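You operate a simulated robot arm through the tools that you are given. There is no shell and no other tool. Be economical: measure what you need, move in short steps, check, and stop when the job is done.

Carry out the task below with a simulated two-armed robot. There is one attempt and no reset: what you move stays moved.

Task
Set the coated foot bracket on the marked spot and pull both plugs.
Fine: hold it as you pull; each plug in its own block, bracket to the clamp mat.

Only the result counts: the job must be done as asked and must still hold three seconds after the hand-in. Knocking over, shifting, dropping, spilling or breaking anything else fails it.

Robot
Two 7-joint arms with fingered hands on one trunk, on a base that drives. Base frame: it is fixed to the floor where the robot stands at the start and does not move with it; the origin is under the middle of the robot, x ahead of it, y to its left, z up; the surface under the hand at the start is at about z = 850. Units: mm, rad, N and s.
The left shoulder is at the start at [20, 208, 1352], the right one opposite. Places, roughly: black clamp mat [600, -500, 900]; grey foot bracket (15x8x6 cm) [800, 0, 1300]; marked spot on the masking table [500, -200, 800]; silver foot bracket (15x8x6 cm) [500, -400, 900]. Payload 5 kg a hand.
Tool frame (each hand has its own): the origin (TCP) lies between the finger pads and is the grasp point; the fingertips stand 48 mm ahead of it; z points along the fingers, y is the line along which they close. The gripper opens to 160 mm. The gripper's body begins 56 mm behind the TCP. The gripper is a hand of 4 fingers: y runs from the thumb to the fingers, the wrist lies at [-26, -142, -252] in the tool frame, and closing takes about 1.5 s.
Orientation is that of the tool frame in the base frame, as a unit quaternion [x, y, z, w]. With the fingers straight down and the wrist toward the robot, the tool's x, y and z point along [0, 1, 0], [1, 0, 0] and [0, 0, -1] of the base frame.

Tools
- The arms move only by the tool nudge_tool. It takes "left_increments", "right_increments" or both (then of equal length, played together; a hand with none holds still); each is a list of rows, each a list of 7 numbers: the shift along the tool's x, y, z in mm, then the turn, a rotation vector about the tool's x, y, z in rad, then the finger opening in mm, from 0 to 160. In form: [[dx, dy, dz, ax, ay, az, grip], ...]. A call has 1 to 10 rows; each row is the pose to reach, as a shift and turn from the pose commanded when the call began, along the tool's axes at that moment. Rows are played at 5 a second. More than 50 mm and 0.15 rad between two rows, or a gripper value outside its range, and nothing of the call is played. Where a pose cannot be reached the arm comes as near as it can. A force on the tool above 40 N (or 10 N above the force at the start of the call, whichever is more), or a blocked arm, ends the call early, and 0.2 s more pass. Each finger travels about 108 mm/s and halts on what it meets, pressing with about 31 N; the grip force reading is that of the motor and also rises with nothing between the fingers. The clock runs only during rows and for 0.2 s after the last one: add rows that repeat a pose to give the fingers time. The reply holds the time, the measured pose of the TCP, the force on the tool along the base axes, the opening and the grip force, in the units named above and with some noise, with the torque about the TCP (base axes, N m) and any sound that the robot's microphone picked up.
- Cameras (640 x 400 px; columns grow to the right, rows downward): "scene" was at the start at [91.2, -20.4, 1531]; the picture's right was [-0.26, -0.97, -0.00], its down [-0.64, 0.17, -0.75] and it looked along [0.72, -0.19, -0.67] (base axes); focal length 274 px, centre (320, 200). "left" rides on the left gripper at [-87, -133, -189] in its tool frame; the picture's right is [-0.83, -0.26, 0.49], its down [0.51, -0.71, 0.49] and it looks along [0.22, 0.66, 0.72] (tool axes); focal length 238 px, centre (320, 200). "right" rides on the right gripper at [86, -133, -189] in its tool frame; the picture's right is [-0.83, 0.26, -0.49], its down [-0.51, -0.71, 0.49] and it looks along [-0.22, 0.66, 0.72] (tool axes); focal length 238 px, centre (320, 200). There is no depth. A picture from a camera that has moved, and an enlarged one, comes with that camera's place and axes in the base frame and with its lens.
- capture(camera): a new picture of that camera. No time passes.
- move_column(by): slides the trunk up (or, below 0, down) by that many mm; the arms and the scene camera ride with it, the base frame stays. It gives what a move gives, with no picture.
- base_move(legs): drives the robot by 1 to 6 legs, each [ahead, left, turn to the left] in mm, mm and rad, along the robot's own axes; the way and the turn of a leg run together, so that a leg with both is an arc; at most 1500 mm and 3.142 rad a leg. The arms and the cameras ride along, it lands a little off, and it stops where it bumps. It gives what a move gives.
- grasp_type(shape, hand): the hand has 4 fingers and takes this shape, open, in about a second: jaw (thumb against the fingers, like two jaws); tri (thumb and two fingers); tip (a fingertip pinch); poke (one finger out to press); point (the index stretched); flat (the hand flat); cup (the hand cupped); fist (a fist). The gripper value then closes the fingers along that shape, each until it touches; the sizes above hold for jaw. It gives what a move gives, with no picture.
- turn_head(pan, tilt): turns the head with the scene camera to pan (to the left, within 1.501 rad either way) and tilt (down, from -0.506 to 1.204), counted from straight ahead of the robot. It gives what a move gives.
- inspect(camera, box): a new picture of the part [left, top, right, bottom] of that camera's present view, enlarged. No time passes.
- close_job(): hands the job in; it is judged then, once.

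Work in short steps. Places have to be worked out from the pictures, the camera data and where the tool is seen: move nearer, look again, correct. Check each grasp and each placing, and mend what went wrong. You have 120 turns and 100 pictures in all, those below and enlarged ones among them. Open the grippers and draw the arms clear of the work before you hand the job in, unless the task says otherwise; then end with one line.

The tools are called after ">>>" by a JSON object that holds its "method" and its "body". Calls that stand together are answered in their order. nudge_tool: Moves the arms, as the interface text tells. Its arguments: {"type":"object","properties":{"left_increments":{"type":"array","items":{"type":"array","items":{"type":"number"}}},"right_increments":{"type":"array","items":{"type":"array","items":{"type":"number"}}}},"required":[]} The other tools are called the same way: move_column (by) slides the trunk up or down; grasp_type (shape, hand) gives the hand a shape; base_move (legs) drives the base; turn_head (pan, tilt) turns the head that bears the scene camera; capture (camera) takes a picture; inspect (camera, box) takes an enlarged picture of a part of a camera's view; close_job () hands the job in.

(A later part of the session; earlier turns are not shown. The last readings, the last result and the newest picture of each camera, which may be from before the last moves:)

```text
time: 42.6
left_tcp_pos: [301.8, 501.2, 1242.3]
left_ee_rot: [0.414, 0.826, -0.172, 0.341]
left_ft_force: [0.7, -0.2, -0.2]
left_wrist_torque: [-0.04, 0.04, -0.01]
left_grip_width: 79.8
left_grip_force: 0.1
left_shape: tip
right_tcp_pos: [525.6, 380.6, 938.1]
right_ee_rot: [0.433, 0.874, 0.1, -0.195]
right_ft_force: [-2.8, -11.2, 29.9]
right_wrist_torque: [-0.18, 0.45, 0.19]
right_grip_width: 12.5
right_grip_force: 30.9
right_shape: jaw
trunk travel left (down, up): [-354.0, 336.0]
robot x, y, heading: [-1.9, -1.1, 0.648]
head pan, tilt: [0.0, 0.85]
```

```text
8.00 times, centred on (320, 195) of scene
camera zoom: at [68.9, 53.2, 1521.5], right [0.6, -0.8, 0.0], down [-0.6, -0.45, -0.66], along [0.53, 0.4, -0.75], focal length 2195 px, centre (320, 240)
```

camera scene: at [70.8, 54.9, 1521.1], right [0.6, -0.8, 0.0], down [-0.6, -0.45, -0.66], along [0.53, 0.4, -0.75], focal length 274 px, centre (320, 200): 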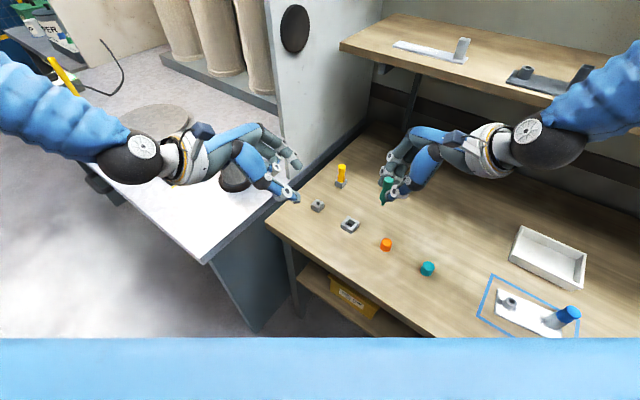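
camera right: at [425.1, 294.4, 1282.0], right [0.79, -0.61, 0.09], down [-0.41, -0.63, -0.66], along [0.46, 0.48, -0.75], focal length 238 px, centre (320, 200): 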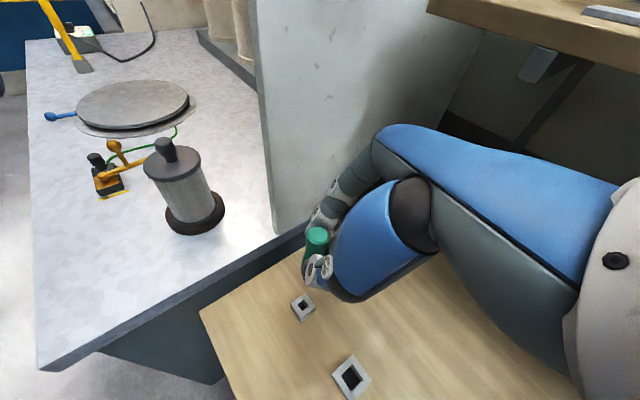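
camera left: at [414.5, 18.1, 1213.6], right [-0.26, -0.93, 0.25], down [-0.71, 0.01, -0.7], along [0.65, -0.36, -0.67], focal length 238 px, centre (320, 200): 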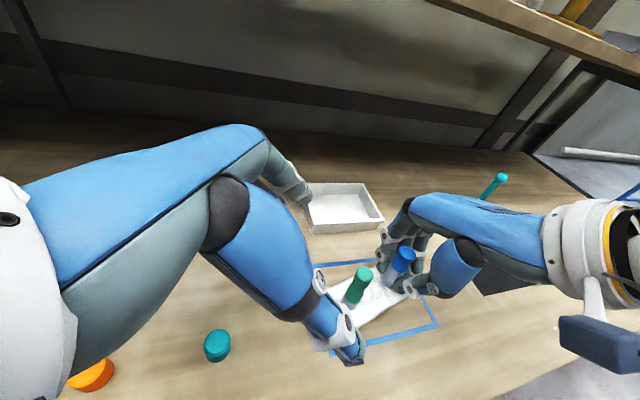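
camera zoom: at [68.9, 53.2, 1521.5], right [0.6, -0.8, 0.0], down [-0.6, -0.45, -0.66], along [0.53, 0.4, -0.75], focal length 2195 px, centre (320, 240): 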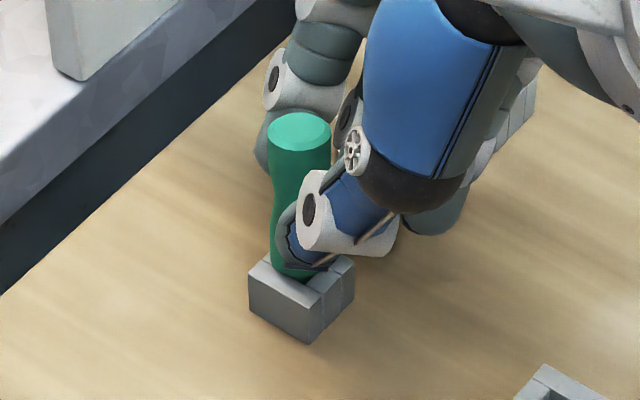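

It's seated (30 N at the stop). I'll relax a little, open modestly and back out along the tool axis.

>>> {"method": "nudge_tool", "body": {"right_increments": [[1.5, 0, -3.2, 0, 0, 0, 0], [1.5, 0, -3.2, 0, 0, 0, 25], [1.5, 0, -3.2, 0, 0, 0, 45], [1.5, 0, -3.2, 0, 0, 0, 50], [1.5, 0, -30, 0, 0, 0, 50], [1.5, 0, -75, 0, 0, 0, 50], [1.5, 0, -120, 0, 0, 0, 50]]}}

>>> {"method": "inspect", "body": {"camera": "scene", "box": [280, 150, 380, 230]}}

```text
time: 44.2
left_tcp_pos: [303.1, 501.5, 1241.7]
left_ee_rot: [0.414, 0.827, -0.172, 0.34]
left_ft_force: [0.2, -1.2, 0.2]
left_wrist_torque: [0.06, 0.04, 0.04]
left_grip_width: 79.8
left_grip_force: 0.0
left_shape: tip
right_tcp_pos: [555.3, 337.5, 1043.2]
right_ee_rot: [0.433, 0.875, 0.097, -0.195]
right_ft_force: [-1.2, -1.1, -2.0]
right_wrist_torque: [0.14, -0.08, -0.08]
right_grip_width: 49.6
right_grip_force: 0.1
right_shape: jaw
trunk travel left (down, up): [-354.0, 336.0]
robot x, y, heading: [-2.2, 4.6, 0.644]
head pan, tilt: [0.0, 0.85]
```

```text
5.00 times, centred on (330, 190) of scene
camera zoom: at [69.8, 53.9, 1521.2], right [0.6, -0.8, 0.0], down [-0.6, -0.45, -0.66], along [0.53, 0.4, -0.75], focal length 1372 px, centre (270, 250)
```

zoom: 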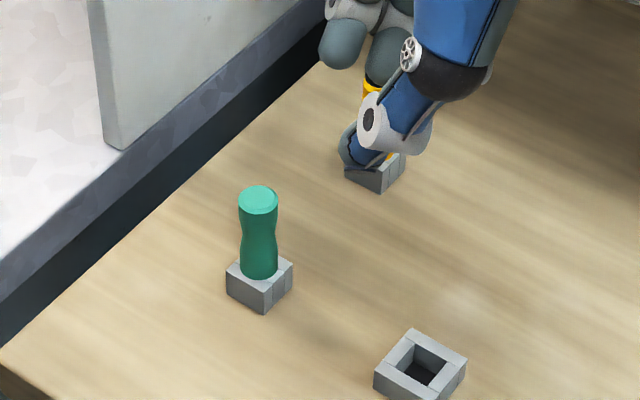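

Green stands upright in the small block. I'll turn the base back and look at the bracket.

>>> {"method": "base_move", "body": {"legs": [[0, 0, -0.646]]}}

>>> {"method": "turn_head", "body": {"pan": -0.264, "tilt": 0.728}}

>>> {"method": "nudge_tool", "body": {"right_increments": [[-30, -20, 0, 0, 0, 0, 70], [-65, -40, -5, 0, 0, 0, 80], [-100, -60, -10, 0, 0, 0, 80], [-140, -80, -15, 0, 0, 0, 80], [-140, -80, -15, 0, 0, 0, 80]]}}

>>> {"method": "capture", "body": {"camera": "scene"}}

>>> {"method": "capture", "body": {"camera": "right"}}

```text
time: 46.3
left_tcp_pos: [543.0, 224.6, 1240.3]
left_ee_rot: [0.65, 0.657, -0.27, 0.271]
left_ft_force: [-0.3, -0.2, -0.4]
left_wrist_torque: [0.01, 0.0, 0.0]
left_grip_width: 79.8
left_grip_force: 0.0
left_shape: tip
right_tcp_pos: [649.1, -56.6, 1042.6]
right_ee_rot: [0.685, 0.696, 0.153, -0.155]
right_ft_force: [-0.4, 0.4, -0.1]
right_wrist_torque: [0.03, 0.0, -0.01]
right_grip_width: 49.4
right_grip_force: 0.0
right_shape: jaw
trunk travel left (down, up): [-354.0, 336.0]
robot x, y, heading: [-0.2, 1.4, 0.009]
head pan, tilt: [0.0, 0.85]
```

```text
time: 47.1
left_tcp_pos: [542.7, 224.8, 1240.7]
left_ee_rot: [0.65, 0.657, -0.271, 0.27]
left_ft_force: [0.5, 0.5, 0.3]
left_wrist_torque: [0.01, -0.04, 0.02]
left_grip_width: 80.0
left_grip_force: 0.0
left_shape: tip
right_tcp_pos: [649.6, -57.5, 1043.4]
right_ee_rot: [0.685, 0.695, 0.153, -0.155]
right_ft_force: [0.9, -0.7, 0.5]
right_wrist_torque: [0.0, 0.03, -0.01]
right_grip_width: 49.6
right_grip_force: 0.0
right_shape: jaw
trunk travel left (down, up): [-354.0, 336.0]
robot x, y, heading: [1.5, 0.1, 0.011]
head pan, tilt: [-0.264, 0.728]
```

```text
time: 48.3
left_tcp_pos: [542.2, 227.1, 1239.6]
left_ee_rot: [0.65, 0.657, -0.271, 0.269]
left_ft_force: [-0.4, 1.2, -0.1]
left_wrist_torque: [-0.16, -0.01, -0.07]
left_grip_width: 79.9
left_grip_force: 0.1
left_shape: tip
right_tcp_pos: [572.8, -190.1, 998.0]
right_ee_rot: [0.684, 0.696, 0.153, -0.155]
right_ft_force: [0.6, 1.3, -0.4]
right_wrist_torque: [-0.1, 0.0, 0.0]
right_grip_width: 79.5
right_grip_force: 0.1
right_shape: jaw
trunk travel left (down, up): [-354.0, 336.0]
robot x, y, heading: [0.6, -2.9, 0.012]
head pan, tilt: [-0.264, 0.728]
```

```text
29 pictures are left
camera scene: at [92.0, -16.6, 1531.0], right [-0.25, -0.97, 0.0], down [-0.64, 0.16, -0.75], along [0.72, -0.19, -0.67], focal length 274 px, centre (320, 200)
```

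scene: 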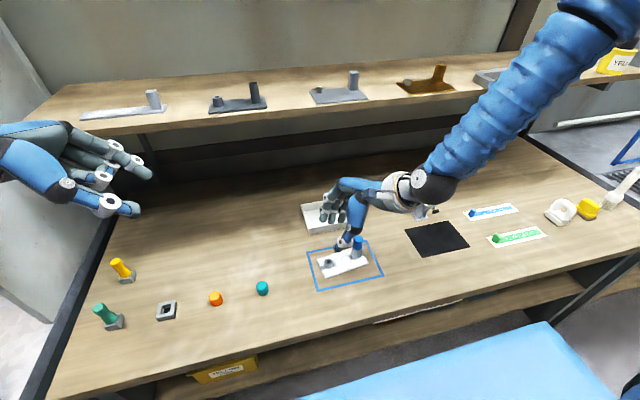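

```text
28 pictures are left
camera right: at [438.0, -193.7, 1205.8], right [0.27, -0.96, 0.09], down [-0.7, -0.26, -0.66], along [0.66, 0.12, -0.75], focal length 238 px, centre (320, 200)
```

right: 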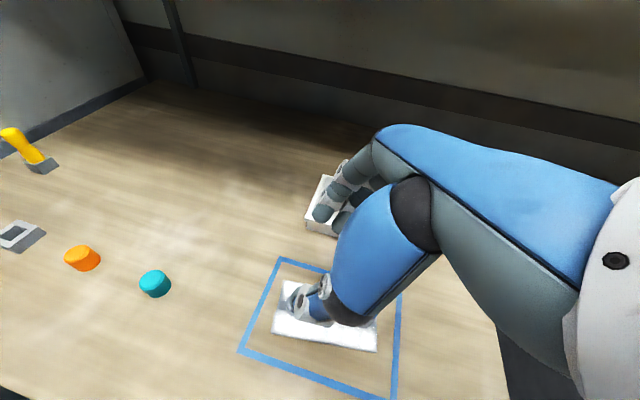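

I'll move the right hand to a standoff over the blue plug to clear the view, then measure the post.

>>> {"method": "nudge_tool", "body": {"right_increments": [[-20, -5, -35, 0, 0, 0, 80], [-45, -10, -60, 0, 0, 0, 80], [-88, -18, -73, 0, 0, 0, 80], [-88, -18, -73, 0, 0, 0, 80]]}}

>>> {"method": "inspect", "body": {"camera": "scene", "box": [290, 220, 410, 300]}}

>>> {"method": "capture", "body": {"camera": "right"}}

```text
time: 49.3
left_tcp_pos: [543.1, 227.8, 1240.0]
left_ee_rot: [0.65, 0.657, -0.271, 0.27]
left_ft_force: [1.1, 1.1, -0.2]
left_wrist_torque: [-0.12, -0.01, -0.11]
left_grip_width: 79.8
left_grip_force: 0.0
left_shape: tip
right_tcp_pos: [553.8, -298.5, 1026.8]
right_ee_rot: [0.683, 0.697, 0.153, -0.155]
right_ft_force: [1.0, 0.9, 0.5]
right_wrist_torque: [-0.13, 0.06, 0.03]
right_grip_width: 79.7
right_grip_force: 0.1
right_shape: jaw
trunk travel left (down, up): [-354.0, 336.0]
robot x, y, heading: [1.9, -0.6, 0.016]
head pan, tilt: [-0.264, 0.728]
```

```text
5.00 times, centred on (350, 260) of scene
camera zoom: at [92.1, -16.4, 1530.9], right [-0.25, -0.97, 0.0], down [-0.64, 0.16, -0.75], along [0.72, -0.19, -0.67], focal length 1372 px, centre (170, -100)
```

zoom: 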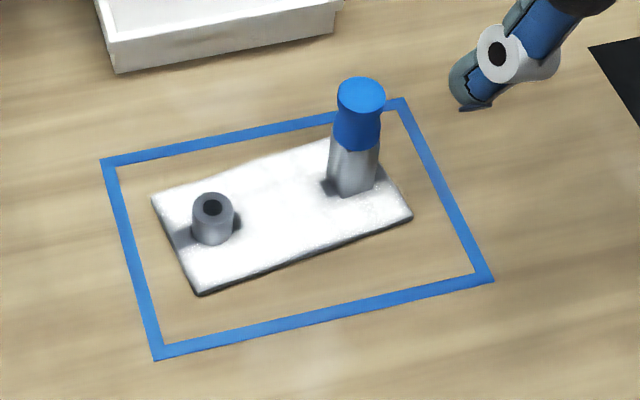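

```text
26 pictures are left
camera right: at [421.8, -302.7, 1234.8], right [0.27, -0.96, 0.09], down [-0.7, -0.26, -0.66], along [0.66, 0.12, -0.75], focal length 238 px, centre (320, 200)
```

right: 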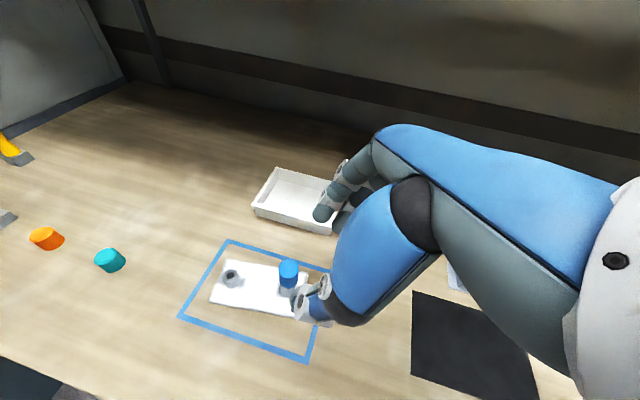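

The post is at about (555,-250), the plate is unmarred and its top faces the camera. I'll bring the left pinch hand down to a standoff 100 mm short of the post.

>>> {"method": "nudge_tool", "body": {"left_increments": [[-8, 1, 45, 0, 0, 0, 70], [-17, 2, 90, 0, 0, 0, 70], [-25, 3, 136, 0, 0, 0, 70], [-33, 4, 181, 0, 0, 0, 70], [-42, 5, 226, 0, 0, 0, 70], [-50, 6, 271, 0, 0, 0, 70], [-58, 7, 317, 0, 0, 0, 70], [-67, 8, 362, 0, 0, 0, 70], [-75, 9, 407, 0, 0, 0, 70], [-83, 9, 452, 0, 0, 0, 70]]}}

>>> {"method": "inspect", "body": {"camera": "scene", "box": [260, 190, 420, 300]}}

```text
time: 51.5
left_tcp_pos: [552.3, -154.8, 976.3]
left_ee_rot: [0.651, 0.657, -0.269, 0.27]
left_ft_force: [1.6, -0.2, 0.5]
left_wrist_torque: [0.03, 0.05, -0.09]
left_grip_width: 70.6
left_grip_force: 0.0
left_shape: tip
right_tcp_pos: [554.4, -302.8, 1024.9]
right_ee_rot: [0.684, 0.696, 0.155, -0.155]
right_ft_force: [-0.3, -0.7, -0.4]
right_wrist_torque: [0.11, 0.01, 0.03]
right_grip_width: 79.8
right_grip_force: 0.1
right_shape: jaw
trunk travel left (down, up): [-354.0, 336.0]
robot x, y, heading: [-2.2, -0.4, 0.011]
head pan, tilt: [-0.264, 0.728]
```

```text
3.64 times, centred on (340, 245) of scene
camera zoom: at [92.1, -21.1, 1530.9], right [-0.25, -0.97, 0.0], down [-0.64, 0.17, -0.75], along [0.72, -0.19, -0.67], focal length 998 px, centre (247, 36)
```

zoom: 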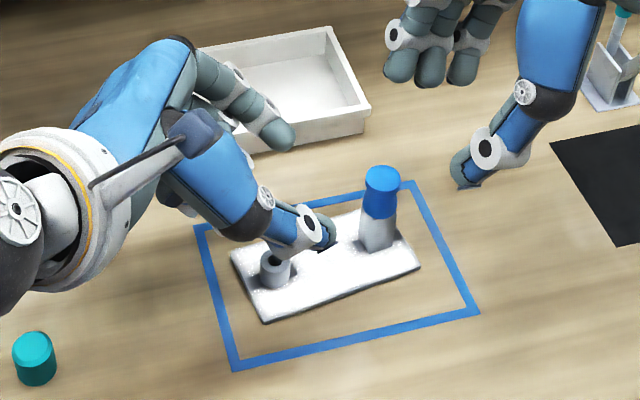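

I'll advance along the tool axis to straddle the post, still above the plate.

>>> {"method": "nudge_tool", "body": {"left_increments": [[0, 1, 30, 0, 0, 0, 62], [0, 2, 60, 0, 0, 0, 62], [0, 3, 80, 0, 0, 0, 62], [0.7, 3, 95, 0, 0, 0, 62], [0.7, 3, 95, 0, 0, 0, 62]]}}

>>> {"method": "inspect", "body": {"camera": "scene", "box": [290, 215, 400, 290]}}

>>> {"method": "inspect", "body": {"camera": "right", "box": [190, 200, 350, 330]}}

```text
time: 52.7
left_tcp_pos: [556.0, -217.9, 911.4]
left_ee_rot: [0.65, 0.657, -0.27, 0.271]
left_ft_force: [-0.5, 0.5, -0.4]
left_wrist_torque: [-0.03, 0.0, -0.01]
left_grip_width: 63.4
left_grip_force: 0.1
left_shape: tip
right_tcp_pos: [554.2, -300.4, 1025.4]
right_ee_rot: [0.684, 0.696, 0.154, -0.155]
right_ft_force: [0.1, 0.2, -0.3]
right_wrist_torque: [-0.03, -0.02, 0.01]
right_grip_width: 79.6
right_grip_force: 0.0
right_shape: jaw
trunk travel left (down, up): [-354.0, 336.0]
robot x, y, heading: [0.9, 0.5, 0.006]
head pan, tilt: [-0.264, 0.728]
```

```text
5.33 times, centred on (345, 252) of scene
camera zoom: at [91.3, -19.0, 1531.0], right [-0.25, -0.97, 0.0], down [-0.64, 0.17, -0.75], along [0.72, -0.19, -0.67], focal length 1463 px, centre (187, -80)
```

zoom: 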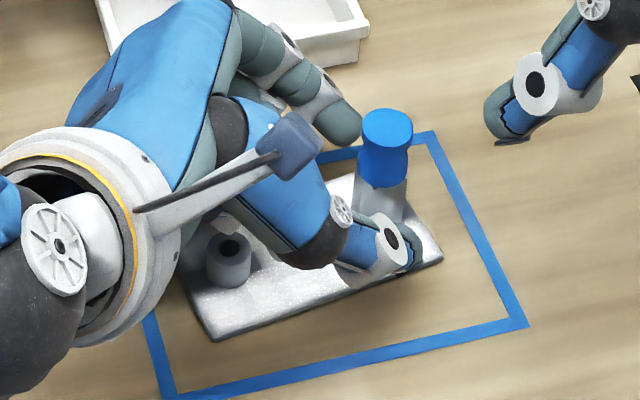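

```text
3.08 times, centred on (270, 265) of right
camera zoom: at [421.2, -304.7, 1234.4], right [0.27, -0.96, 0.09], down [-0.7, -0.26, -0.66], along [0.66, 0.12, -0.75], focal length 733 px, centre (474, 0)
```

zoom: 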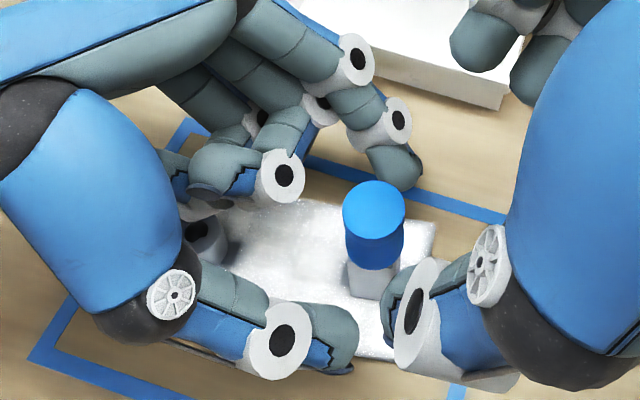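

Both left fingertips are beside the bare hex post and nothing is touching. Closing.

>>> {"method": "nudge_tool", "body": {"left_increments": [[0, 0, 0, 0, 0, 0, 40], [0, 0, 0, 0, 0, 0, 20], [0, 0, 0, 0, 0, 0, 5], [0, 0, 0, 0, 0, 0, 0], [0, 0, 0, 0, 0, 0, 0]]}}

>>> {"method": "inspect", "body": {"camera": "scene", "box": [290, 215, 400, 290]}}

>>> {"method": "inspect", "body": {"camera": "right", "box": [190, 200, 350, 330]}}

```text
time: 53.9
left_tcp_pos: [554.5, -217.2, 910.7]
left_ee_rot: [0.65, 0.657, -0.27, 0.27]
left_ft_force: [-0.3, -0.2, -0.4]
left_wrist_torque: [0.0, 0.08, 0.05]
left_grip_width: 20.3
left_grip_force: 30.7
left_shape: tip
right_tcp_pos: [553.9, -301.2, 1025.2]
right_ee_rot: [0.685, 0.696, 0.153, -0.155]
right_ft_force: [0.2, 0.1, -0.2]
right_wrist_torque: [0.03, 0.02, 0.0]
right_grip_width: 79.5
right_grip_force: 0.0
right_shape: jaw
trunk travel left (down, up): [-354.0, 336.0]
robot x, y, heading: [0.5, 0.7, 0.01]
head pan, tilt: [-0.264, 0.728]
```

```text
5.33 times, centred on (345, 252) of scene
camera zoom: at [91.5, -19.4, 1531.0], right [-0.25, -0.97, 0.0], down [-0.64, 0.17, -0.75], along [0.72, -0.19, -0.67], focal length 1463 px, centre (187, -80)
```

zoom: 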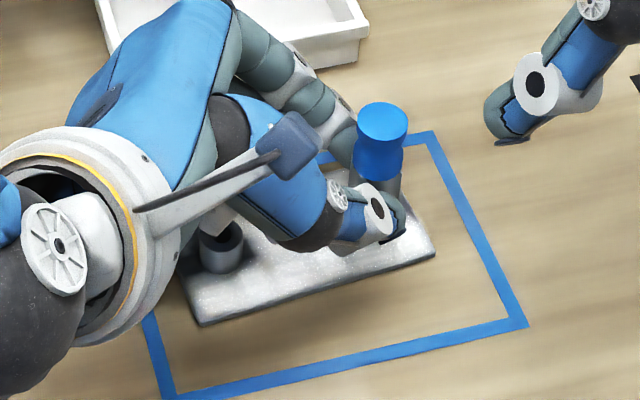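

```text
3.08 times, centred on (270, 265) of right
camera zoom: at [421.4, -305.1, 1234.2], right [0.27, -0.96, 0.09], down [-0.7, -0.26, -0.66], along [0.66, 0.12, -0.75], focal length 733 px, centre (474, 0)
```

zoom: 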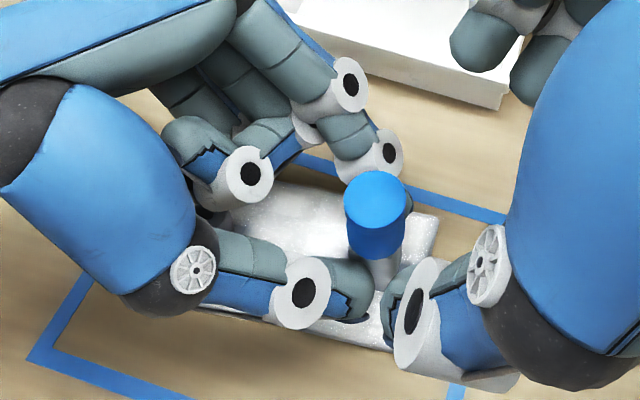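

The left hand has a firm hold on the bare post. Blue's top is at (562,-249,925). I'll use the narrow pinch on the right hand so it clears the left fingers, and advance to straddle the plug.

>>> {"method": "grasp_type", "body": {"shape": "tip", "hand": "right"}}

>>> {"method": "nudge_tool", "body": {"right_increments": [[0, 4, 0, 0, 0, 0, 100], [0, 8, 20, 0, 0, 0, 65], [-1, 8, 45, 0, 0, 0, 62], [-2, 8, 70, 0, 0, 0, 62], [-3, 8, 84, 0, 0, 0, 62], [-3, 8, 84, 0, 0, 0, 62]]}}

>>> {"method": "inspect", "body": {"camera": "scene", "box": [300, 200, 410, 280]}}

>>> {"method": "inspect", "body": {"camera": "right", "box": [220, 190, 380, 320]}}

```text
time: 54.8
left_tcp_pos: [555.7, -218.9, 910.8]
left_ee_rot: [0.65, 0.657, -0.27, 0.27]
left_ft_force: [0.0, -1.0, -0.4]
left_wrist_torque: [0.0, 0.05, 0.05]
left_grip_width: 20.5
left_grip_force: 31.5
left_shape: tip
right_tcp_pos: [554.8, -302.5, 1025.6]
right_ee_rot: [0.684, 0.696, 0.154, -0.155]
right_ft_force: [0.5, 0.4, 0.0]
right_wrist_torque: [0.03, 0.0, -0.01]
right_grip_width: 159.8
right_grip_force: 0.1
right_shape: tip
trunk travel left (down, up): [-354.0, 336.0]
robot x, y, heading: [0.2, -2.0, 0.014]
head pan, tilt: [-0.264, 0.728]
```

```text
time: 56.2
left_tcp_pos: [555.8, -218.5, 910.4]
left_ee_rot: [0.65, 0.657, -0.27, 0.27]
left_ft_force: [-0.5, 0.4, -0.4]
left_wrist_torque: [-0.01, 0.05, 0.01]
left_grip_width: 20.6
left_grip_force: 30.7
left_shape: tip
right_tcp_pos: [562.1, -270.6, 947.9]
right_ee_rot: [0.684, 0.695, 0.154, -0.155]
right_ft_force: [-0.4, 0.4, 1.3]
right_wrist_torque: [-0.04, 0.01, -0.02]
right_grip_width: 63.2
right_grip_force: 0.0
right_shape: tip
trunk travel left (down, up): [-354.0, 336.0]
robot x, y, heading: [-1.8, -1.4, 0.013]
head pan, tilt: [-0.264, 0.728]
```

```text
5.00 times, centred on (355, 240) of scene
camera zoom: at [91.5, -19.5, 1531.0], right [-0.25, -0.97, 0.0], down [-0.64, 0.17, -0.75], along [0.72, -0.19, -0.67], focal length 1372 px, centre (145, 0)
```

zoom: 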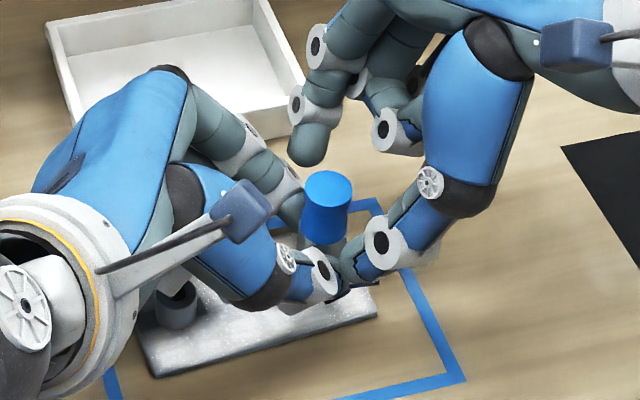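

```text
3.08 times, centred on (300, 255) of right
camera zoom: at [429.7, -274.2, 1157.0], right [0.27, -0.96, 0.09], down [-0.7, -0.26, -0.66], along [0.66, 0.12, -0.75], focal length 733 px, centre (382, 31)
```

zoom: 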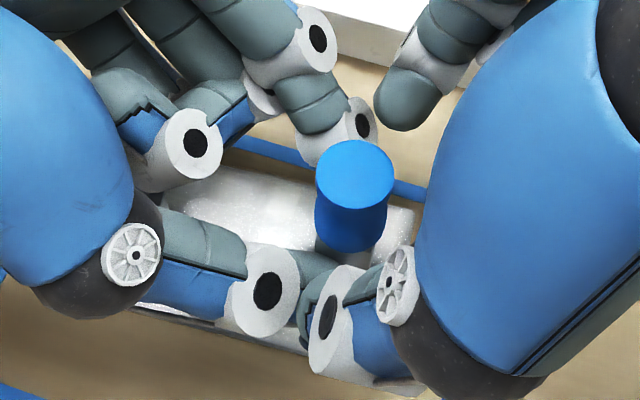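

No contact yet. I'll narrow to 42 mm, come down 6 mm more and close on the plug.

>>> {"method": "nudge_tool", "body": {"right_increments": [[0, 0, 0, 0, 0, 0, 48], [0, 0, 0, 0, 0, 0, 42], [0, 0, 6, 0, 0, 0, 42], [0, 0, 6, 0, 0, 0, 25], [0, 0, 6, 0, 0, 0, 10], [0, 0, 6, 0, 0, 0, 0], [0, 0, 6, 0, 0, 0, 0]]}}

>>> {"method": "inspect", "body": {"camera": "right", "box": [220, 190, 380, 320]}}

```text
time: 57.8
left_tcp_pos: [555.7, -217.5, 911.8]
left_ee_rot: [0.65, 0.657, -0.269, 0.271]
left_ft_force: [-1.8, 22.8, 0.2]
left_wrist_torque: [0.26, -0.28, 0.88]
left_grip_width: 20.3
left_grip_force: 30.6
left_shape: tip
right_tcp_pos: [561.8, -268.7, 942.7]
right_ee_rot: [0.685, 0.695, 0.155, -0.154]
right_ft_force: [-1.8, -28.4, 15.9]
right_wrist_torque: [-0.88, 0.09, -0.8]
right_grip_width: 13.3
right_grip_force: 30.9
right_shape: tip
trunk travel left (down, up): [-354.0, 336.0]
robot x, y, heading: [0.7, -2.4, 0.011]
head pan, tilt: [-0.264, 0.728]
```

```text
3.08 times, centred on (300, 255) of right
camera zoom: at [429.0, -271.9, 1151.7], right [0.27, -0.96, 0.09], down [-0.7, -0.26, -0.66], along [0.66, 0.12, -0.74], focal length 733 px, centre (382, 31)
```

zoom: 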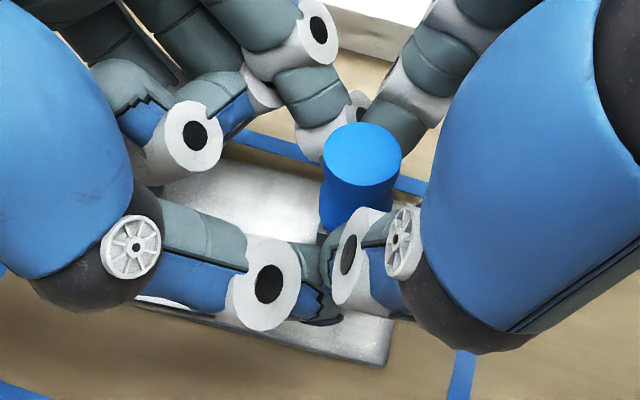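

The plug is gripped at 31 N, though the hands are pressing sideways on each other a little. I'll pull straight up.

>>> {"method": "nudge_tool", "body": {"right_increments": [[1.3, 0, -2.7, 0, 0, 0, 0], [2.5, 0, -5.4, 0, 0, 0, 0], [4.2, 0, -9, 0, 0, 0, 0], [5.9, 0, -12.7, 0, 0, 0, 0], [8.5, 0, -18.1, 0, 0, 0, 0]]}}

>>> {"method": "inspect", "body": {"camera": "scene", "box": [300, 200, 410, 280]}}

```text
time: 58.5
left_tcp_pos: [556.8, -216.5, 910.9]
left_ee_rot: [0.649, 0.658, -0.268, 0.271]
left_ft_force: [-1.0, 12.5, 2.0]
left_wrist_torque: [0.04, 0.09, 0.42]
left_grip_width: 21.1
left_grip_force: 31.2
left_shape: tip
right_tcp_pos: [563.0, -270.6, 946.2]
right_ee_rot: [0.687, 0.694, 0.152, -0.153]
right_ft_force: [1.0, -12.7, 4.4]
right_wrist_torque: [-0.39, -0.22, -0.44]
right_grip_width: 12.8
right_grip_force: 31.3
right_shape: tip
trunk travel left (down, up): [-354.0, 336.0]
robot x, y, heading: [-4.1, 2.6, 0.012]
head pan, tilt: [-0.264, 0.728]
stopped in row 3 (left hand): the force on the tool passed its limit at 42 N (the readings are from after the stop); the commanded pose is now the measured one
```

```text
5.00 times, centred on (355, 240) of scene
camera zoom: at [91.4, -19.5, 1530.9], right [-0.25, -0.97, 0.0], down [-0.64, 0.17, -0.75], along [0.72, -0.19, -0.67], focal length 1372 px, centre (145, 0)
```

zoom: 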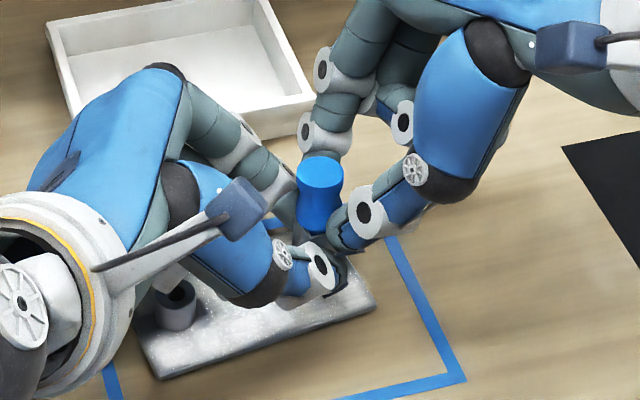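

The stop relaxed the sideways load to 12 N. I'll continue pulling up.

>>> {"method": "nudge_tool", "body": {"right_increments": [[1, 0, -3, 0, 0, 0, 0], [2, 0, -6, 0, 0, 0, 0], [3.4, 0, -10, 0, 0, 0, 0], [5, 0, -14, 0, 0, 0, 0], [7, 0, -19, 0, 0, 0, 0]]}}

>>> {"method": "inspect", "body": {"camera": "scene", "box": [300, 200, 410, 280]}}

```text
time: 59.7
left_tcp_pos: [556.7, -217.6, 912.4]
left_ee_rot: [0.649, 0.657, -0.27, 0.271]
left_ft_force: [0.0, 0.7, -2.1]
left_wrist_torque: [-0.01, 0.01, -0.01]
left_grip_width: 20.6
left_grip_force: 31.4
left_shape: tip
right_tcp_pos: [561.1, -269.9, 967.2]
right_ee_rot: [0.686, 0.695, 0.152, -0.154]
right_ft_force: [0.4, 0.0, -0.2]
right_wrist_torque: [-0.04, -0.02, 0.01]
right_grip_width: 12.7
right_grip_force: 30.9
right_shape: tip
trunk travel left (down, up): [-354.0, 336.0]
robot x, y, heading: [-2.4, -1.6, 0.01]
head pan, tilt: [-0.264, 0.728]
```

```text
5.00 times, centred on (355, 240) of scene
camera zoom: at [91.3, -19.2, 1531.0], right [-0.25, -0.97, 0.0], down [-0.64, 0.17, -0.75], along [0.72, -0.19, -0.67], focal length 1372 px, centre (145, 0)
```

zoom: 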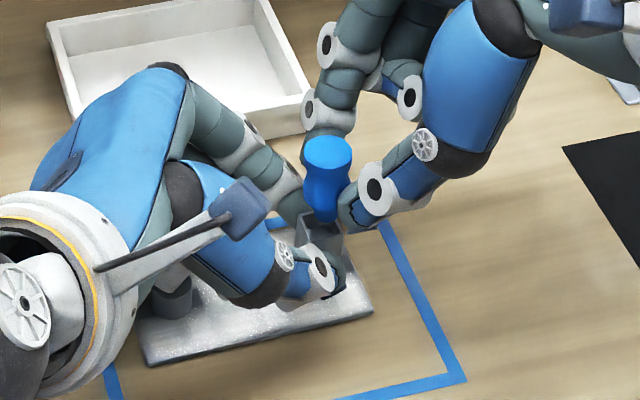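

Blue came loose with no residual force. I'll lift it well clear.

>>> {"method": "nudge_tool", "body": {"right_increments": [[15, 0, -32, 0, 0, 0, 0], [32, 0, -68, 0, 0, 0, 0], [48, 0, -103, 0, 0, 0, 0], [48, 0, -103, 0, 0, 0, 0]]}}

>>> {"method": "inspect", "body": {"camera": "scene", "box": [280, 150, 440, 290]}}

```text
time: 60.7
left_tcp_pos: [557.2, -217.5, 912.1]
left_ee_rot: [0.65, 0.657, -0.269, 0.271]
left_ft_force: [0.0, 0.0, -1.2]
left_wrist_torque: [0.04, 0.08, -0.02]
left_grip_width: 20.4
left_grip_force: 30.3
left_shape: tip
right_tcp_pos: [562.5, -271.4, 1080.0]
right_ee_rot: [0.686, 0.694, 0.152, -0.154]
right_ft_force: [-0.3, -0.5, -1.0]
right_wrist_torque: [0.06, 0.03, 0.07]
right_grip_width: 12.6
right_grip_force: 31.4
right_shape: tip
trunk travel left (down, up): [-354.0, 336.0]
robot x, y, heading: [1.9, 0.6, 0.012]
head pan, tilt: [-0.264, 0.728]
```

```text
2.86 times, centred on (360, 220) of scene
camera zoom: at [92.7, -19.8, 1530.8], right [-0.25, -0.97, 0.0], down [-0.65, 0.17, -0.75], along [0.72, -0.19, -0.67], focal length 784 px, centre (206, 143)
```

zoom: 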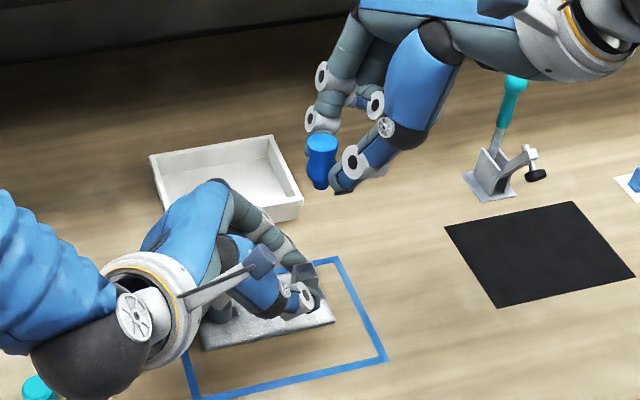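

The blue plug has a thick stem, so it goes in the large-hole block. The left hand sets the bracket down, opens and retracts well away.

>>> {"method": "nudge_tool", "body": {"left_increments": [[1.4, 0, 1.4, 0, 0, 0, 0], [1.4, 0, 1.4, 0, 0, 0, 40], [1.4, 0, 1.4, 0, 0, 0, 65], [0, 0, -45, 0, 0, 0, 65], [0, 0, -95, 0, 0, 0, 65], [0, 0, -145, 0, 0, 0, 65], [0, 0, -195, 0, 0, 0, 65], [0, 0, -245, 0, 0, 0, 65], [0, 0, -295, 0, 0, 0, 65], [0, 0, -345, 0, 0, 0, 65]]}}

>>> {"method": "nudge_tool", "body": {"left_increments": [[0, 0, -45, 0, 0, 0, 65], [0, 0, -90, 0, 0, 0, 65], [0, 0, -130, 0, 0, 0, 65]]}}

>>> {"method": "base_move", "body": {"legs": [[0, 0, 0.64]]}}

>>> {"method": "turn_head", "body": {"pan": 0.0, "tilt": 0.85}}

>>> {"method": "capture", "body": {"camera": "scene"}}

```text
time: 62.9
left_tcp_pos: [552.5, 26.2, 1157.3]
left_ee_rot: [0.65, 0.656, -0.27, 0.271]
left_ft_force: [-1.7, 0.9, 0.0]
left_wrist_torque: [-0.09, -0.1, 0.08]
left_grip_width: 64.7
left_grip_force: 0.1
left_shape: tip
right_tcp_pos: [561.2, -269.9, 1082.7]
right_ee_rot: [0.686, 0.694, 0.153, -0.155]
right_ft_force: [-0.3, 0.6, 0.7]
right_wrist_torque: [-0.08, -0.07, -0.07]
right_grip_width: 12.9
right_grip_force: 31.0
right_shape: tip
trunk travel left (down, up): [-354.0, 336.0]
robot x, y, heading: [-1.2, -1.9, 0.008]
head pan, tilt: [-0.264, 0.728]
```

```text
time: 63.7
left_tcp_pos: [551.7, 120.2, 1250.6]
left_ee_rot: [0.65, 0.657, -0.27, 0.271]
left_ft_force: [-0.7, -0.1, -1.0]
left_wrist_torque: [-0.06, -0.08, 0.06]
left_grip_width: 64.6
left_grip_force: 0.1
left_shape: tip
right_tcp_pos: [560.6, -271.0, 1082.4]
right_ee_rot: [0.686, 0.695, 0.152, -0.154]
right_ft_force: [-1.0, 0.6, -0.5]
right_wrist_torque: [-0.07, -0.09, -0.07]
right_grip_width: 13.0
right_grip_force: 30.6
right_shape: tip
trunk travel left (down, up): [-354.0, 336.0]
robot x, y, heading: [0.0, 2.3, 0.01]
head pan, tilt: [-0.264, 0.728]
```

```text
time: 65.8
left_tcp_pos: [368.8, 429.5, 1249.4]
left_ee_rot: [0.407, 0.829, -0.169, 0.344]
left_ft_force: [-0.2, 0.3, -0.4]
left_wrist_torque: [0.01, -0.03, -0.04]
left_grip_width: 64.8
left_grip_force: 0.0
left_shape: tip
right_tcp_pos: [611.6, 123.1, 1081.7]
right_ee_rot: [0.43, 0.876, 0.095, -0.194]
right_ft_force: [-0.3, -0.2, -0.2]
right_wrist_torque: [-0.01, -0.01, -0.04]
right_grip_width: 12.5
right_grip_force: 30.4
right_shape: tip
trunk travel left (down, up): [-354.0, 336.0]
robot x, y, heading: [1.1, 0.6, 0.665]
head pan, tilt: [-0.264, 0.728]
```

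```text
time: 66.6
left_tcp_pos: [368.8, 429.2, 1249.8]
left_ee_rot: [0.406, 0.83, -0.169, 0.343]
left_ft_force: [0.1, 0.0, 0.2]
left_wrist_torque: [0.04, 0.01, -0.01]
left_grip_width: 64.6
left_grip_force: 0.0
left_shape: tip
right_tcp_pos: [612.3, 122.4, 1081.1]
right_ee_rot: [0.429, 0.877, 0.096, -0.195]
right_ft_force: [0.0, 1.0, -0.4]
right_wrist_torque: [0.01, -0.04, -0.01]
right_grip_width: 13.1
right_grip_force: 30.8
right_shape: tip
trunk travel left (down, up): [-354.0, 336.0]
robot x, y, heading: [-1.5, 0.7, 0.654]
head pan, tilt: [0.0, 0.85]
```

```text
14 pictures are left
camera scene: at [70.0, 55.9, 1521.1], right [0.61, -0.79, 0.0], down [-0.59, -0.46, -0.66], along [0.52, 0.4, -0.75], focal length 274 px, centre (320, 200)
```

scene: 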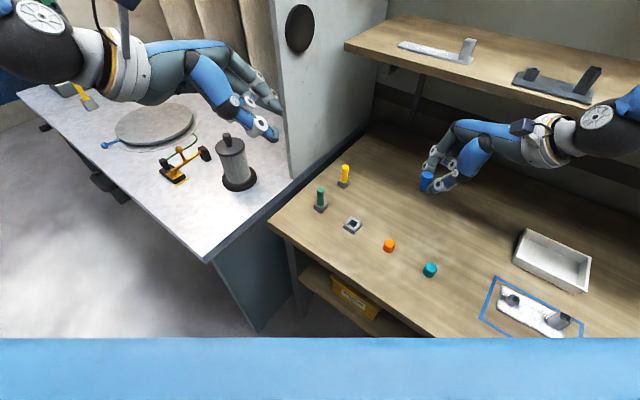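

The blue plug is at about (597,138) in hand and the large hole at about (505,271). I'll carry it over the large block.

>>> {"method": "nudge_tool", "body": {"right_increments": [[34, 2, 21, 0, 0, 0, 0], [69, 4, 43, 0, 0, 0, 0], [103, 6, 65, 0, 0, 0, 0], [137.8, 8, 86.4, 0, 0, 0, 0], [137.8, 8, 86.4, 0, 0, 0, 0]]}}

>>> {"method": "inspect", "body": {"camera": "scene", "box": [300, 150, 400, 240]}}

>>> {"method": "inspect", "body": {"camera": "right", "box": [240, 200, 400, 340]}}

```text
time: 67.8
left_tcp_pos: [370.8, 427.5, 1249.1]
left_ee_rot: [0.406, 0.83, -0.168, 0.343]
left_ft_force: [1.2, -0.7, -0.5]
left_wrist_torque: [0.07, 0.03, 0.04]
left_grip_width: 64.7
left_grip_force: 0.0
left_shape: tip
right_tcp_pos: [519.6, 253.4, 1062.5]
right_ee_rot: [0.429, 0.877, 0.096, -0.195]
right_ft_force: [-0.1, -0.9, 0.1]
right_wrist_torque: [0.09, 0.04, 0.0]
right_grip_width: 12.5
right_grip_force: 30.6
right_shape: tip
trunk travel left (down, up): [-354.0, 336.0]
robot x, y, heading: [-1.1, -3.3, 0.663]
head pan, tilt: [0.0, 0.85]
```

```text
4.44 times, centred on (350, 195) of scene
camera zoom: at [70.8, 54.3, 1521.1], right [0.61, -0.79, 0.0], down [-0.59, -0.46, -0.66], along [0.52, 0.41, -0.75], focal length 1219 px, centre (187, 222)
```

zoom: 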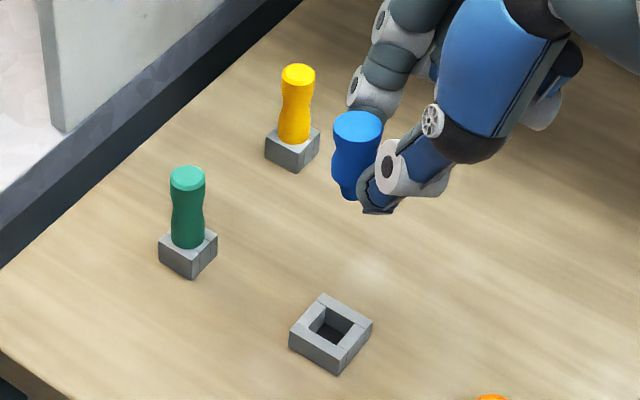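

```text
2.86 times, centred on (320, 270) of right
camera zoom: at [415.8, 170.6, 1271.1], right [0.79, -0.6, 0.09], down [-0.41, -0.63, -0.66], along [0.45, 0.49, -0.75], focal length 681 px, centre (320, 0)
```

zoom: 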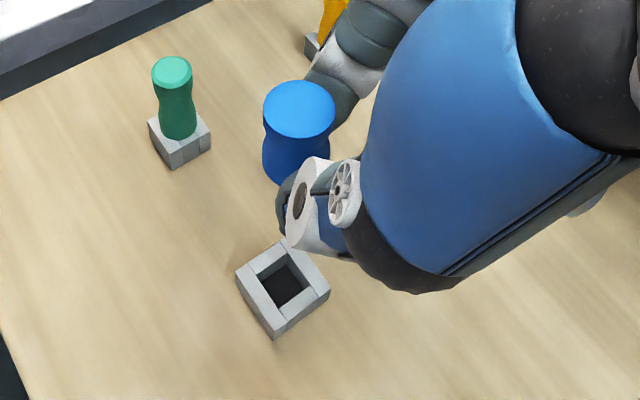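

The triangulated plug axis (507,276) already lines up with the hole (507,275). I'll lower 112 mm to just above the block and check.

>>> {"method": "nudge_tool", "body": {"right_increments": [[-16, 0, 35, 0, 0, 0, 0], [-33, 0, 70, 0, 0, 0, 0], [-47.4, 0, 101.5, 0, 0, 0, 0], [-47.4, 0, 101.5, 0, 0, 0, 0]]}}

>>> {"method": "inspect", "body": {"camera": "scene", "box": [320, 180, 390, 240]}}

```text
time: 68.8
left_tcp_pos: [369.3, 428.0, 1250.5]
left_ee_rot: [0.407, 0.829, -0.169, 0.343]
left_ft_force: [0.0, 0.3, 0.0]
left_wrist_torque: [0.04, 0.0, 0.04]
left_grip_width: 64.7
left_grip_force: 0.1
left_shape: tip
right_tcp_pos: [517.6, 254.5, 950.8]
right_ee_rot: [0.43, 0.877, 0.095, -0.194]
right_ft_force: [0.3, -0.3, 0.1]
right_wrist_torque: [0.03, -0.01, -0.05]
right_grip_width: 12.8
right_grip_force: 31.3
right_shape: tip
trunk travel left (down, up): [-354.0, 336.0]
robot x, y, heading: [1.7, 2.3, 0.654]
head pan, tilt: [0.0, 0.85]
```

```text
6.67 times, centred on (355, 210) of scene
camera zoom: at [69.2, 55.7, 1521.2], right [0.61, -0.79, 0.0], down [-0.59, -0.46, -0.66], along [0.52, 0.4, -0.75], focal length 1829 px, centre (87, 133)
```

zoom: 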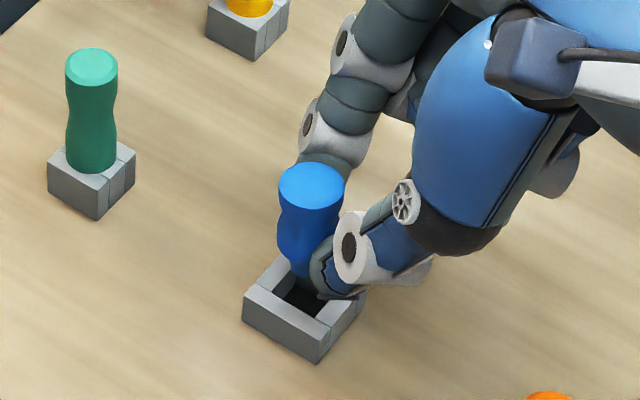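

It looks aligned with the opening. Lowering gently until it seats.

>>> {"method": "nudge_tool", "body": {"right_increments": [[-3.4, 0, 7.2, 0, 0, 0, 0], [-6.3, 0, 13.6, 0, 0, 0, 0], [-8.5, 0, 18.1, 0, 0, 0, 0], [-10.2, 0, 21.7, 0, 0, 0, 0], [-11.4, 0, 24.5, 0, 0, 0, 0]]}}

>>> {"method": "inspect", "body": {"camera": "scene", "box": [320, 180, 390, 240]}}

```text
time: 70.0
left_tcp_pos: [369.8, 427.1, 1250.7]
left_ee_rot: [0.407, 0.829, -0.169, 0.344]
left_ft_force: [0.5, 0.2, 0.3]
left_wrist_torque: [-0.01, -0.01, -0.02]
left_grip_width: 64.6
left_grip_force: 0.1
left_shape: tip
right_tcp_pos: [519.0, 255.2, 924.6]
right_ee_rot: [0.43, 0.876, 0.097, -0.194]
right_ft_force: [3.3, -8.0, 24.1]
right_wrist_torque: [0.17, 0.27, 0.06]
right_grip_width: 13.7
right_grip_force: 30.5
right_shape: tip
trunk travel left (down, up): [-354.0, 336.0]
robot x, y, heading: [0.1, 0.2, 0.657]
head pan, tilt: [0.0, 0.85]
```

```text
6.67 times, centred on (355, 210) of scene
camera zoom: at [69.1, 54.8, 1521.5], right [0.61, -0.79, 0.0], down [-0.59, -0.46, -0.66], along [0.52, 0.4, -0.75], focal length 1829 px, centre (87, 133)
```

zoom: 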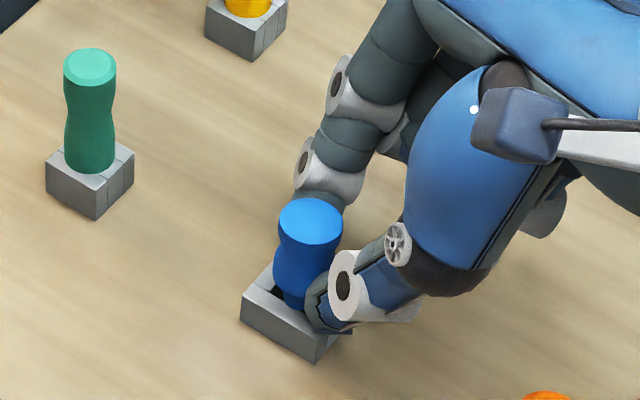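

It's seated with about 24 N at the stop. I'll relax slightly, open and back off along the tool axis.

>>> {"method": "nudge_tool", "body": {"right_increments": [[1.3, 0, -2.7, 0, 0, 0, 0], [1.3, 0, -2.7, 0, 0, 0, 25], [1.3, 0, -2.7, 0, 0, 0, 45], [1.3, 0, -2.7, 0, 0, 0, 52], [1.3, 0, -35, 0, 0, 0, 52], [1.3, 0, -80, 0, 0, 0, 52], [1.3, 0, -125, 0, 0, 0, 52]]}}

>>> {"method": "inspect", "body": {"camera": "scene", "box": [305, 180, 375, 240]}}

```text
time: 71.6
left_tcp_pos: [368.4, 427.5, 1249.9]
left_ee_rot: [0.406, 0.83, -0.168, 0.344]
left_ft_force: [-0.3, -0.1, 0.2]
left_wrist_torque: [0.07, -0.01, 0.07]
left_grip_width: 65.0
left_grip_force: 0.1
left_shape: tip
right_tcp_pos: [545.9, 212.9, 1035.9]
right_ee_rot: [0.429, 0.877, 0.095, -0.195]
right_ft_force: [-1.0, -0.6, -0.8]
right_wrist_torque: [0.1, -0.08, -0.07]
right_grip_width: 51.3
right_grip_force: 0.0
right_shape: tip
trunk travel left (down, up): [-354.0, 336.0]
robot x, y, heading: [2.3, 0.5, 0.658]
head pan, tilt: [0.0, 0.85]
```

```text
6.67 times, centred on (340, 210) of scene
camera zoom: at [68.7, 54.9, 1521.2], right [0.61, -0.79, 0.0], down [-0.59, -0.46, -0.66], along [0.52, 0.41, -0.75], focal length 1829 px, centre (187, 133)
```

zoom: 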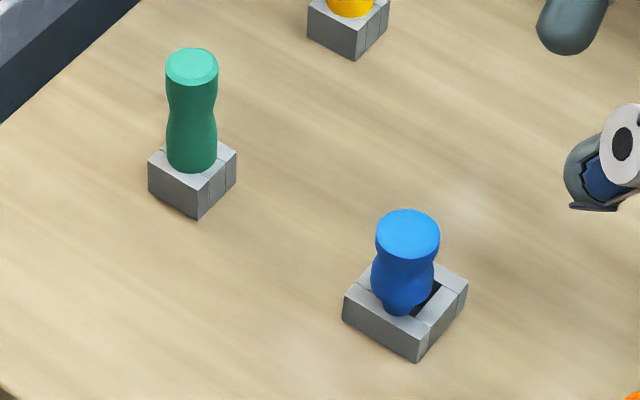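

I'll look closer to confirm the blue stem is really down in the hole.

>>> {"method": "inspect", "body": {"camera": "scene", "box": [336, 205, 364, 237]}}

>>> {"method": "inspect", "body": {"camera": "right", "box": [220, 220, 340, 340]}}

```text
12.50 times, centred on (350, 221) of scene
camera zoom: at [68.7, 54.9, 1521.2], right [0.61, -0.79, 0.0], down [-0.59, -0.46, -0.66], along [0.52, 0.41, -0.75], focal length 3429 px, centre (-55, -62)
```

zoom: 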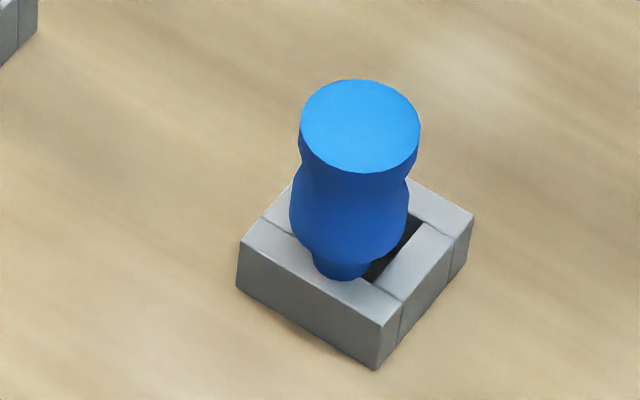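

```text
3.33 times, centred on (280, 280) of right
camera zoom: at [443.0, 130.2, 1244.7], right [0.8, -0.6, 0.09], down [-0.41, -0.63, -0.66], along [0.45, 0.49, -0.75], focal length 794 px, centre (453, -67)
```

zoom: 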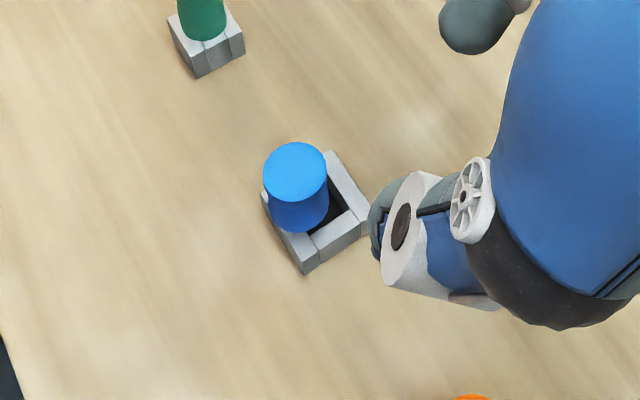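

The stem is standing on the block's rim rather than in the hole, so the plug axis sits at about (496,273) while the hole is at (506,275). I'll regrasp it carefully: align first, then slide in along the tool axis.

>>> {"method": "nudge_tool", "body": {"right_increments": [[6, -2, 20, 0, 0, 0, 62], [10.8, -4, 45, 0, 0, 0, 62], [10.8, -4, 75, 0, 0, 0, 62], [10.8, -4, 98, 0, 0, 0, 62], [10.8, -4, 112, 0, 0, 0, 62], [10.8, -4, 112, 0, 0, 0, 62]]}}

>>> {"method": "inspect", "body": {"camera": "right", "box": [240, 190, 380, 320]}}

```text
time: 73.0
left_tcp_pos: [370.3, 427.9, 1250.6]
left_ee_rot: [0.407, 0.829, -0.169, 0.343]
left_ft_force: [-0.1, 1.1, -0.4]
left_wrist_torque: [0.03, 0.01, 0.0]
left_grip_width: 65.0
left_grip_force: 0.0
left_shape: tip
right_tcp_pos: [510.3, 257.4, 937.2]
right_ee_rot: [0.43, 0.877, 0.096, -0.194]
right_ft_force: [-0.3, -0.2, 0.6]
right_wrist_torque: [0.02, -0.03, 0.01]
right_grip_width: 61.7
right_grip_force: 0.0
right_shape: tip
trunk travel left (down, up): [-354.0, 336.0]
robot x, y, heading: [-0.9, 0.4, 0.657]
head pan, tilt: [0.0, 0.85]
```

```text
3.08 times, centred on (310, 255) of right
camera zoom: at [407.8, 175.2, 1147.2], right [0.79, -0.6, 0.09], down [-0.41, -0.63, -0.66], along [0.45, 0.49, -0.75], focal length 733 px, centre (351, 31)
```

zoom: 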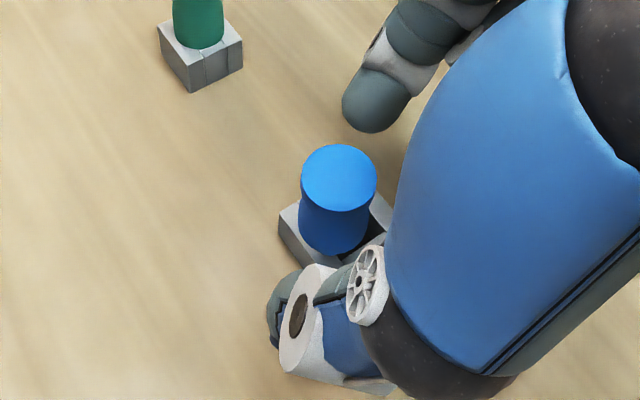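

The plug is between thumb and index. Closing, then lifting 15 mm.

>>> {"method": "nudge_tool", "body": {"right_increments": [[0, 0, 0, 0, 0, 0, 45], [0, 0, 0, 0, 0, 0, 30], [0, 0, 0, 0, 0, 0, 15], [0, 0, 0, 0, 0, 0, 0], [0, 0, 0, 0, 0, 0, 0], [0, 0, 0, 0, 0, 0, 0], [3.2, 0, -6.8, 0, 0, 0, 0], [6.3, 0, -13.6, 0, 0, 0, 0]]}}

>>> {"method": "inspect", "body": {"camera": "scene", "box": [320, 185, 376, 237]}}

```text
time: 74.8
left_tcp_pos: [369.9, 428.4, 1249.8]
left_ee_rot: [0.406, 0.83, -0.17, 0.343]
left_ft_force: [-0.1, 0.5, -0.4]
left_wrist_torque: [-0.02, -0.02, -0.04]
left_grip_width: 64.8
left_grip_force: 0.1
left_shape: tip
right_tcp_pos: [511.7, 257.7, 953.1]
right_ee_rot: [0.429, 0.877, 0.095, -0.194]
right_ft_force: [0.3, 0.6, -1.2]
right_wrist_torque: [0.02, 0.01, -0.01]
right_grip_width: 20.6
right_grip_force: 30.4
right_shape: tip
trunk travel left (down, up): [-354.0, 336.0]
robot x, y, heading: [1.9, 0.3, 0.658]
head pan, tilt: [0.0, 0.85]
```

```text
7.69 times, centred on (348, 211) of scene
camera zoom: at [69.8, 56.2, 1521.1], right [0.61, -0.79, 0.0], down [-0.59, -0.46, -0.66], along [0.52, 0.4, -0.75], focal length 2110 px, centre (105, 115)
```

zoom: 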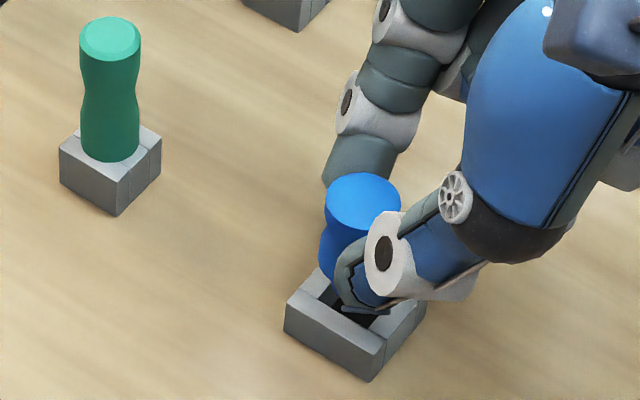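

It's regripped. In this view the plug needs about (+10,+1.5) to centre on the hole. I'll shift and lower by 24 mm while checking the force.

>>> {"method": "nudge_tool", "body": {"right_increments": [[-4.4, 8.8, -2.1, 0, 0, 0, 0], [-7.8, 8.8, 5.1, 0, 0, 0, 0], [-11.2, 8.8, 12.4, 0, 0, 0, 0], [-13.3, 8.8, 16.9, 0, 0, 0, 0], [-14.6, 8.8, 19.6, 0, 0, 0, 0]]}}

```text
time: 76.0
left_tcp_pos: [371.0, 429.1, 1249.3]
left_ee_rot: [0.407, 0.829, -0.169, 0.343]
left_ft_force: [0.4, -0.6, 0.3]
left_wrist_torque: [-0.01, 0.0, -0.03]
left_grip_width: 65.0
left_grip_force: 0.0
left_shape: tip
right_tcp_pos: [521.5, 257.7, 930.9]
right_ee_rot: [0.43, 0.876, 0.095, -0.196]
right_ft_force: [-0.6, 0.1, 1.3]
right_wrist_torque: [0.01, 0.04, 0.01]
right_grip_width: 20.2
right_grip_force: 31.2
right_shape: tip
trunk travel left (down, up): [-354.0, 336.0]
robot x, y, heading: [-1.2, -1.6, 0.656]
head pan, tilt: [0.0, 0.85]
```

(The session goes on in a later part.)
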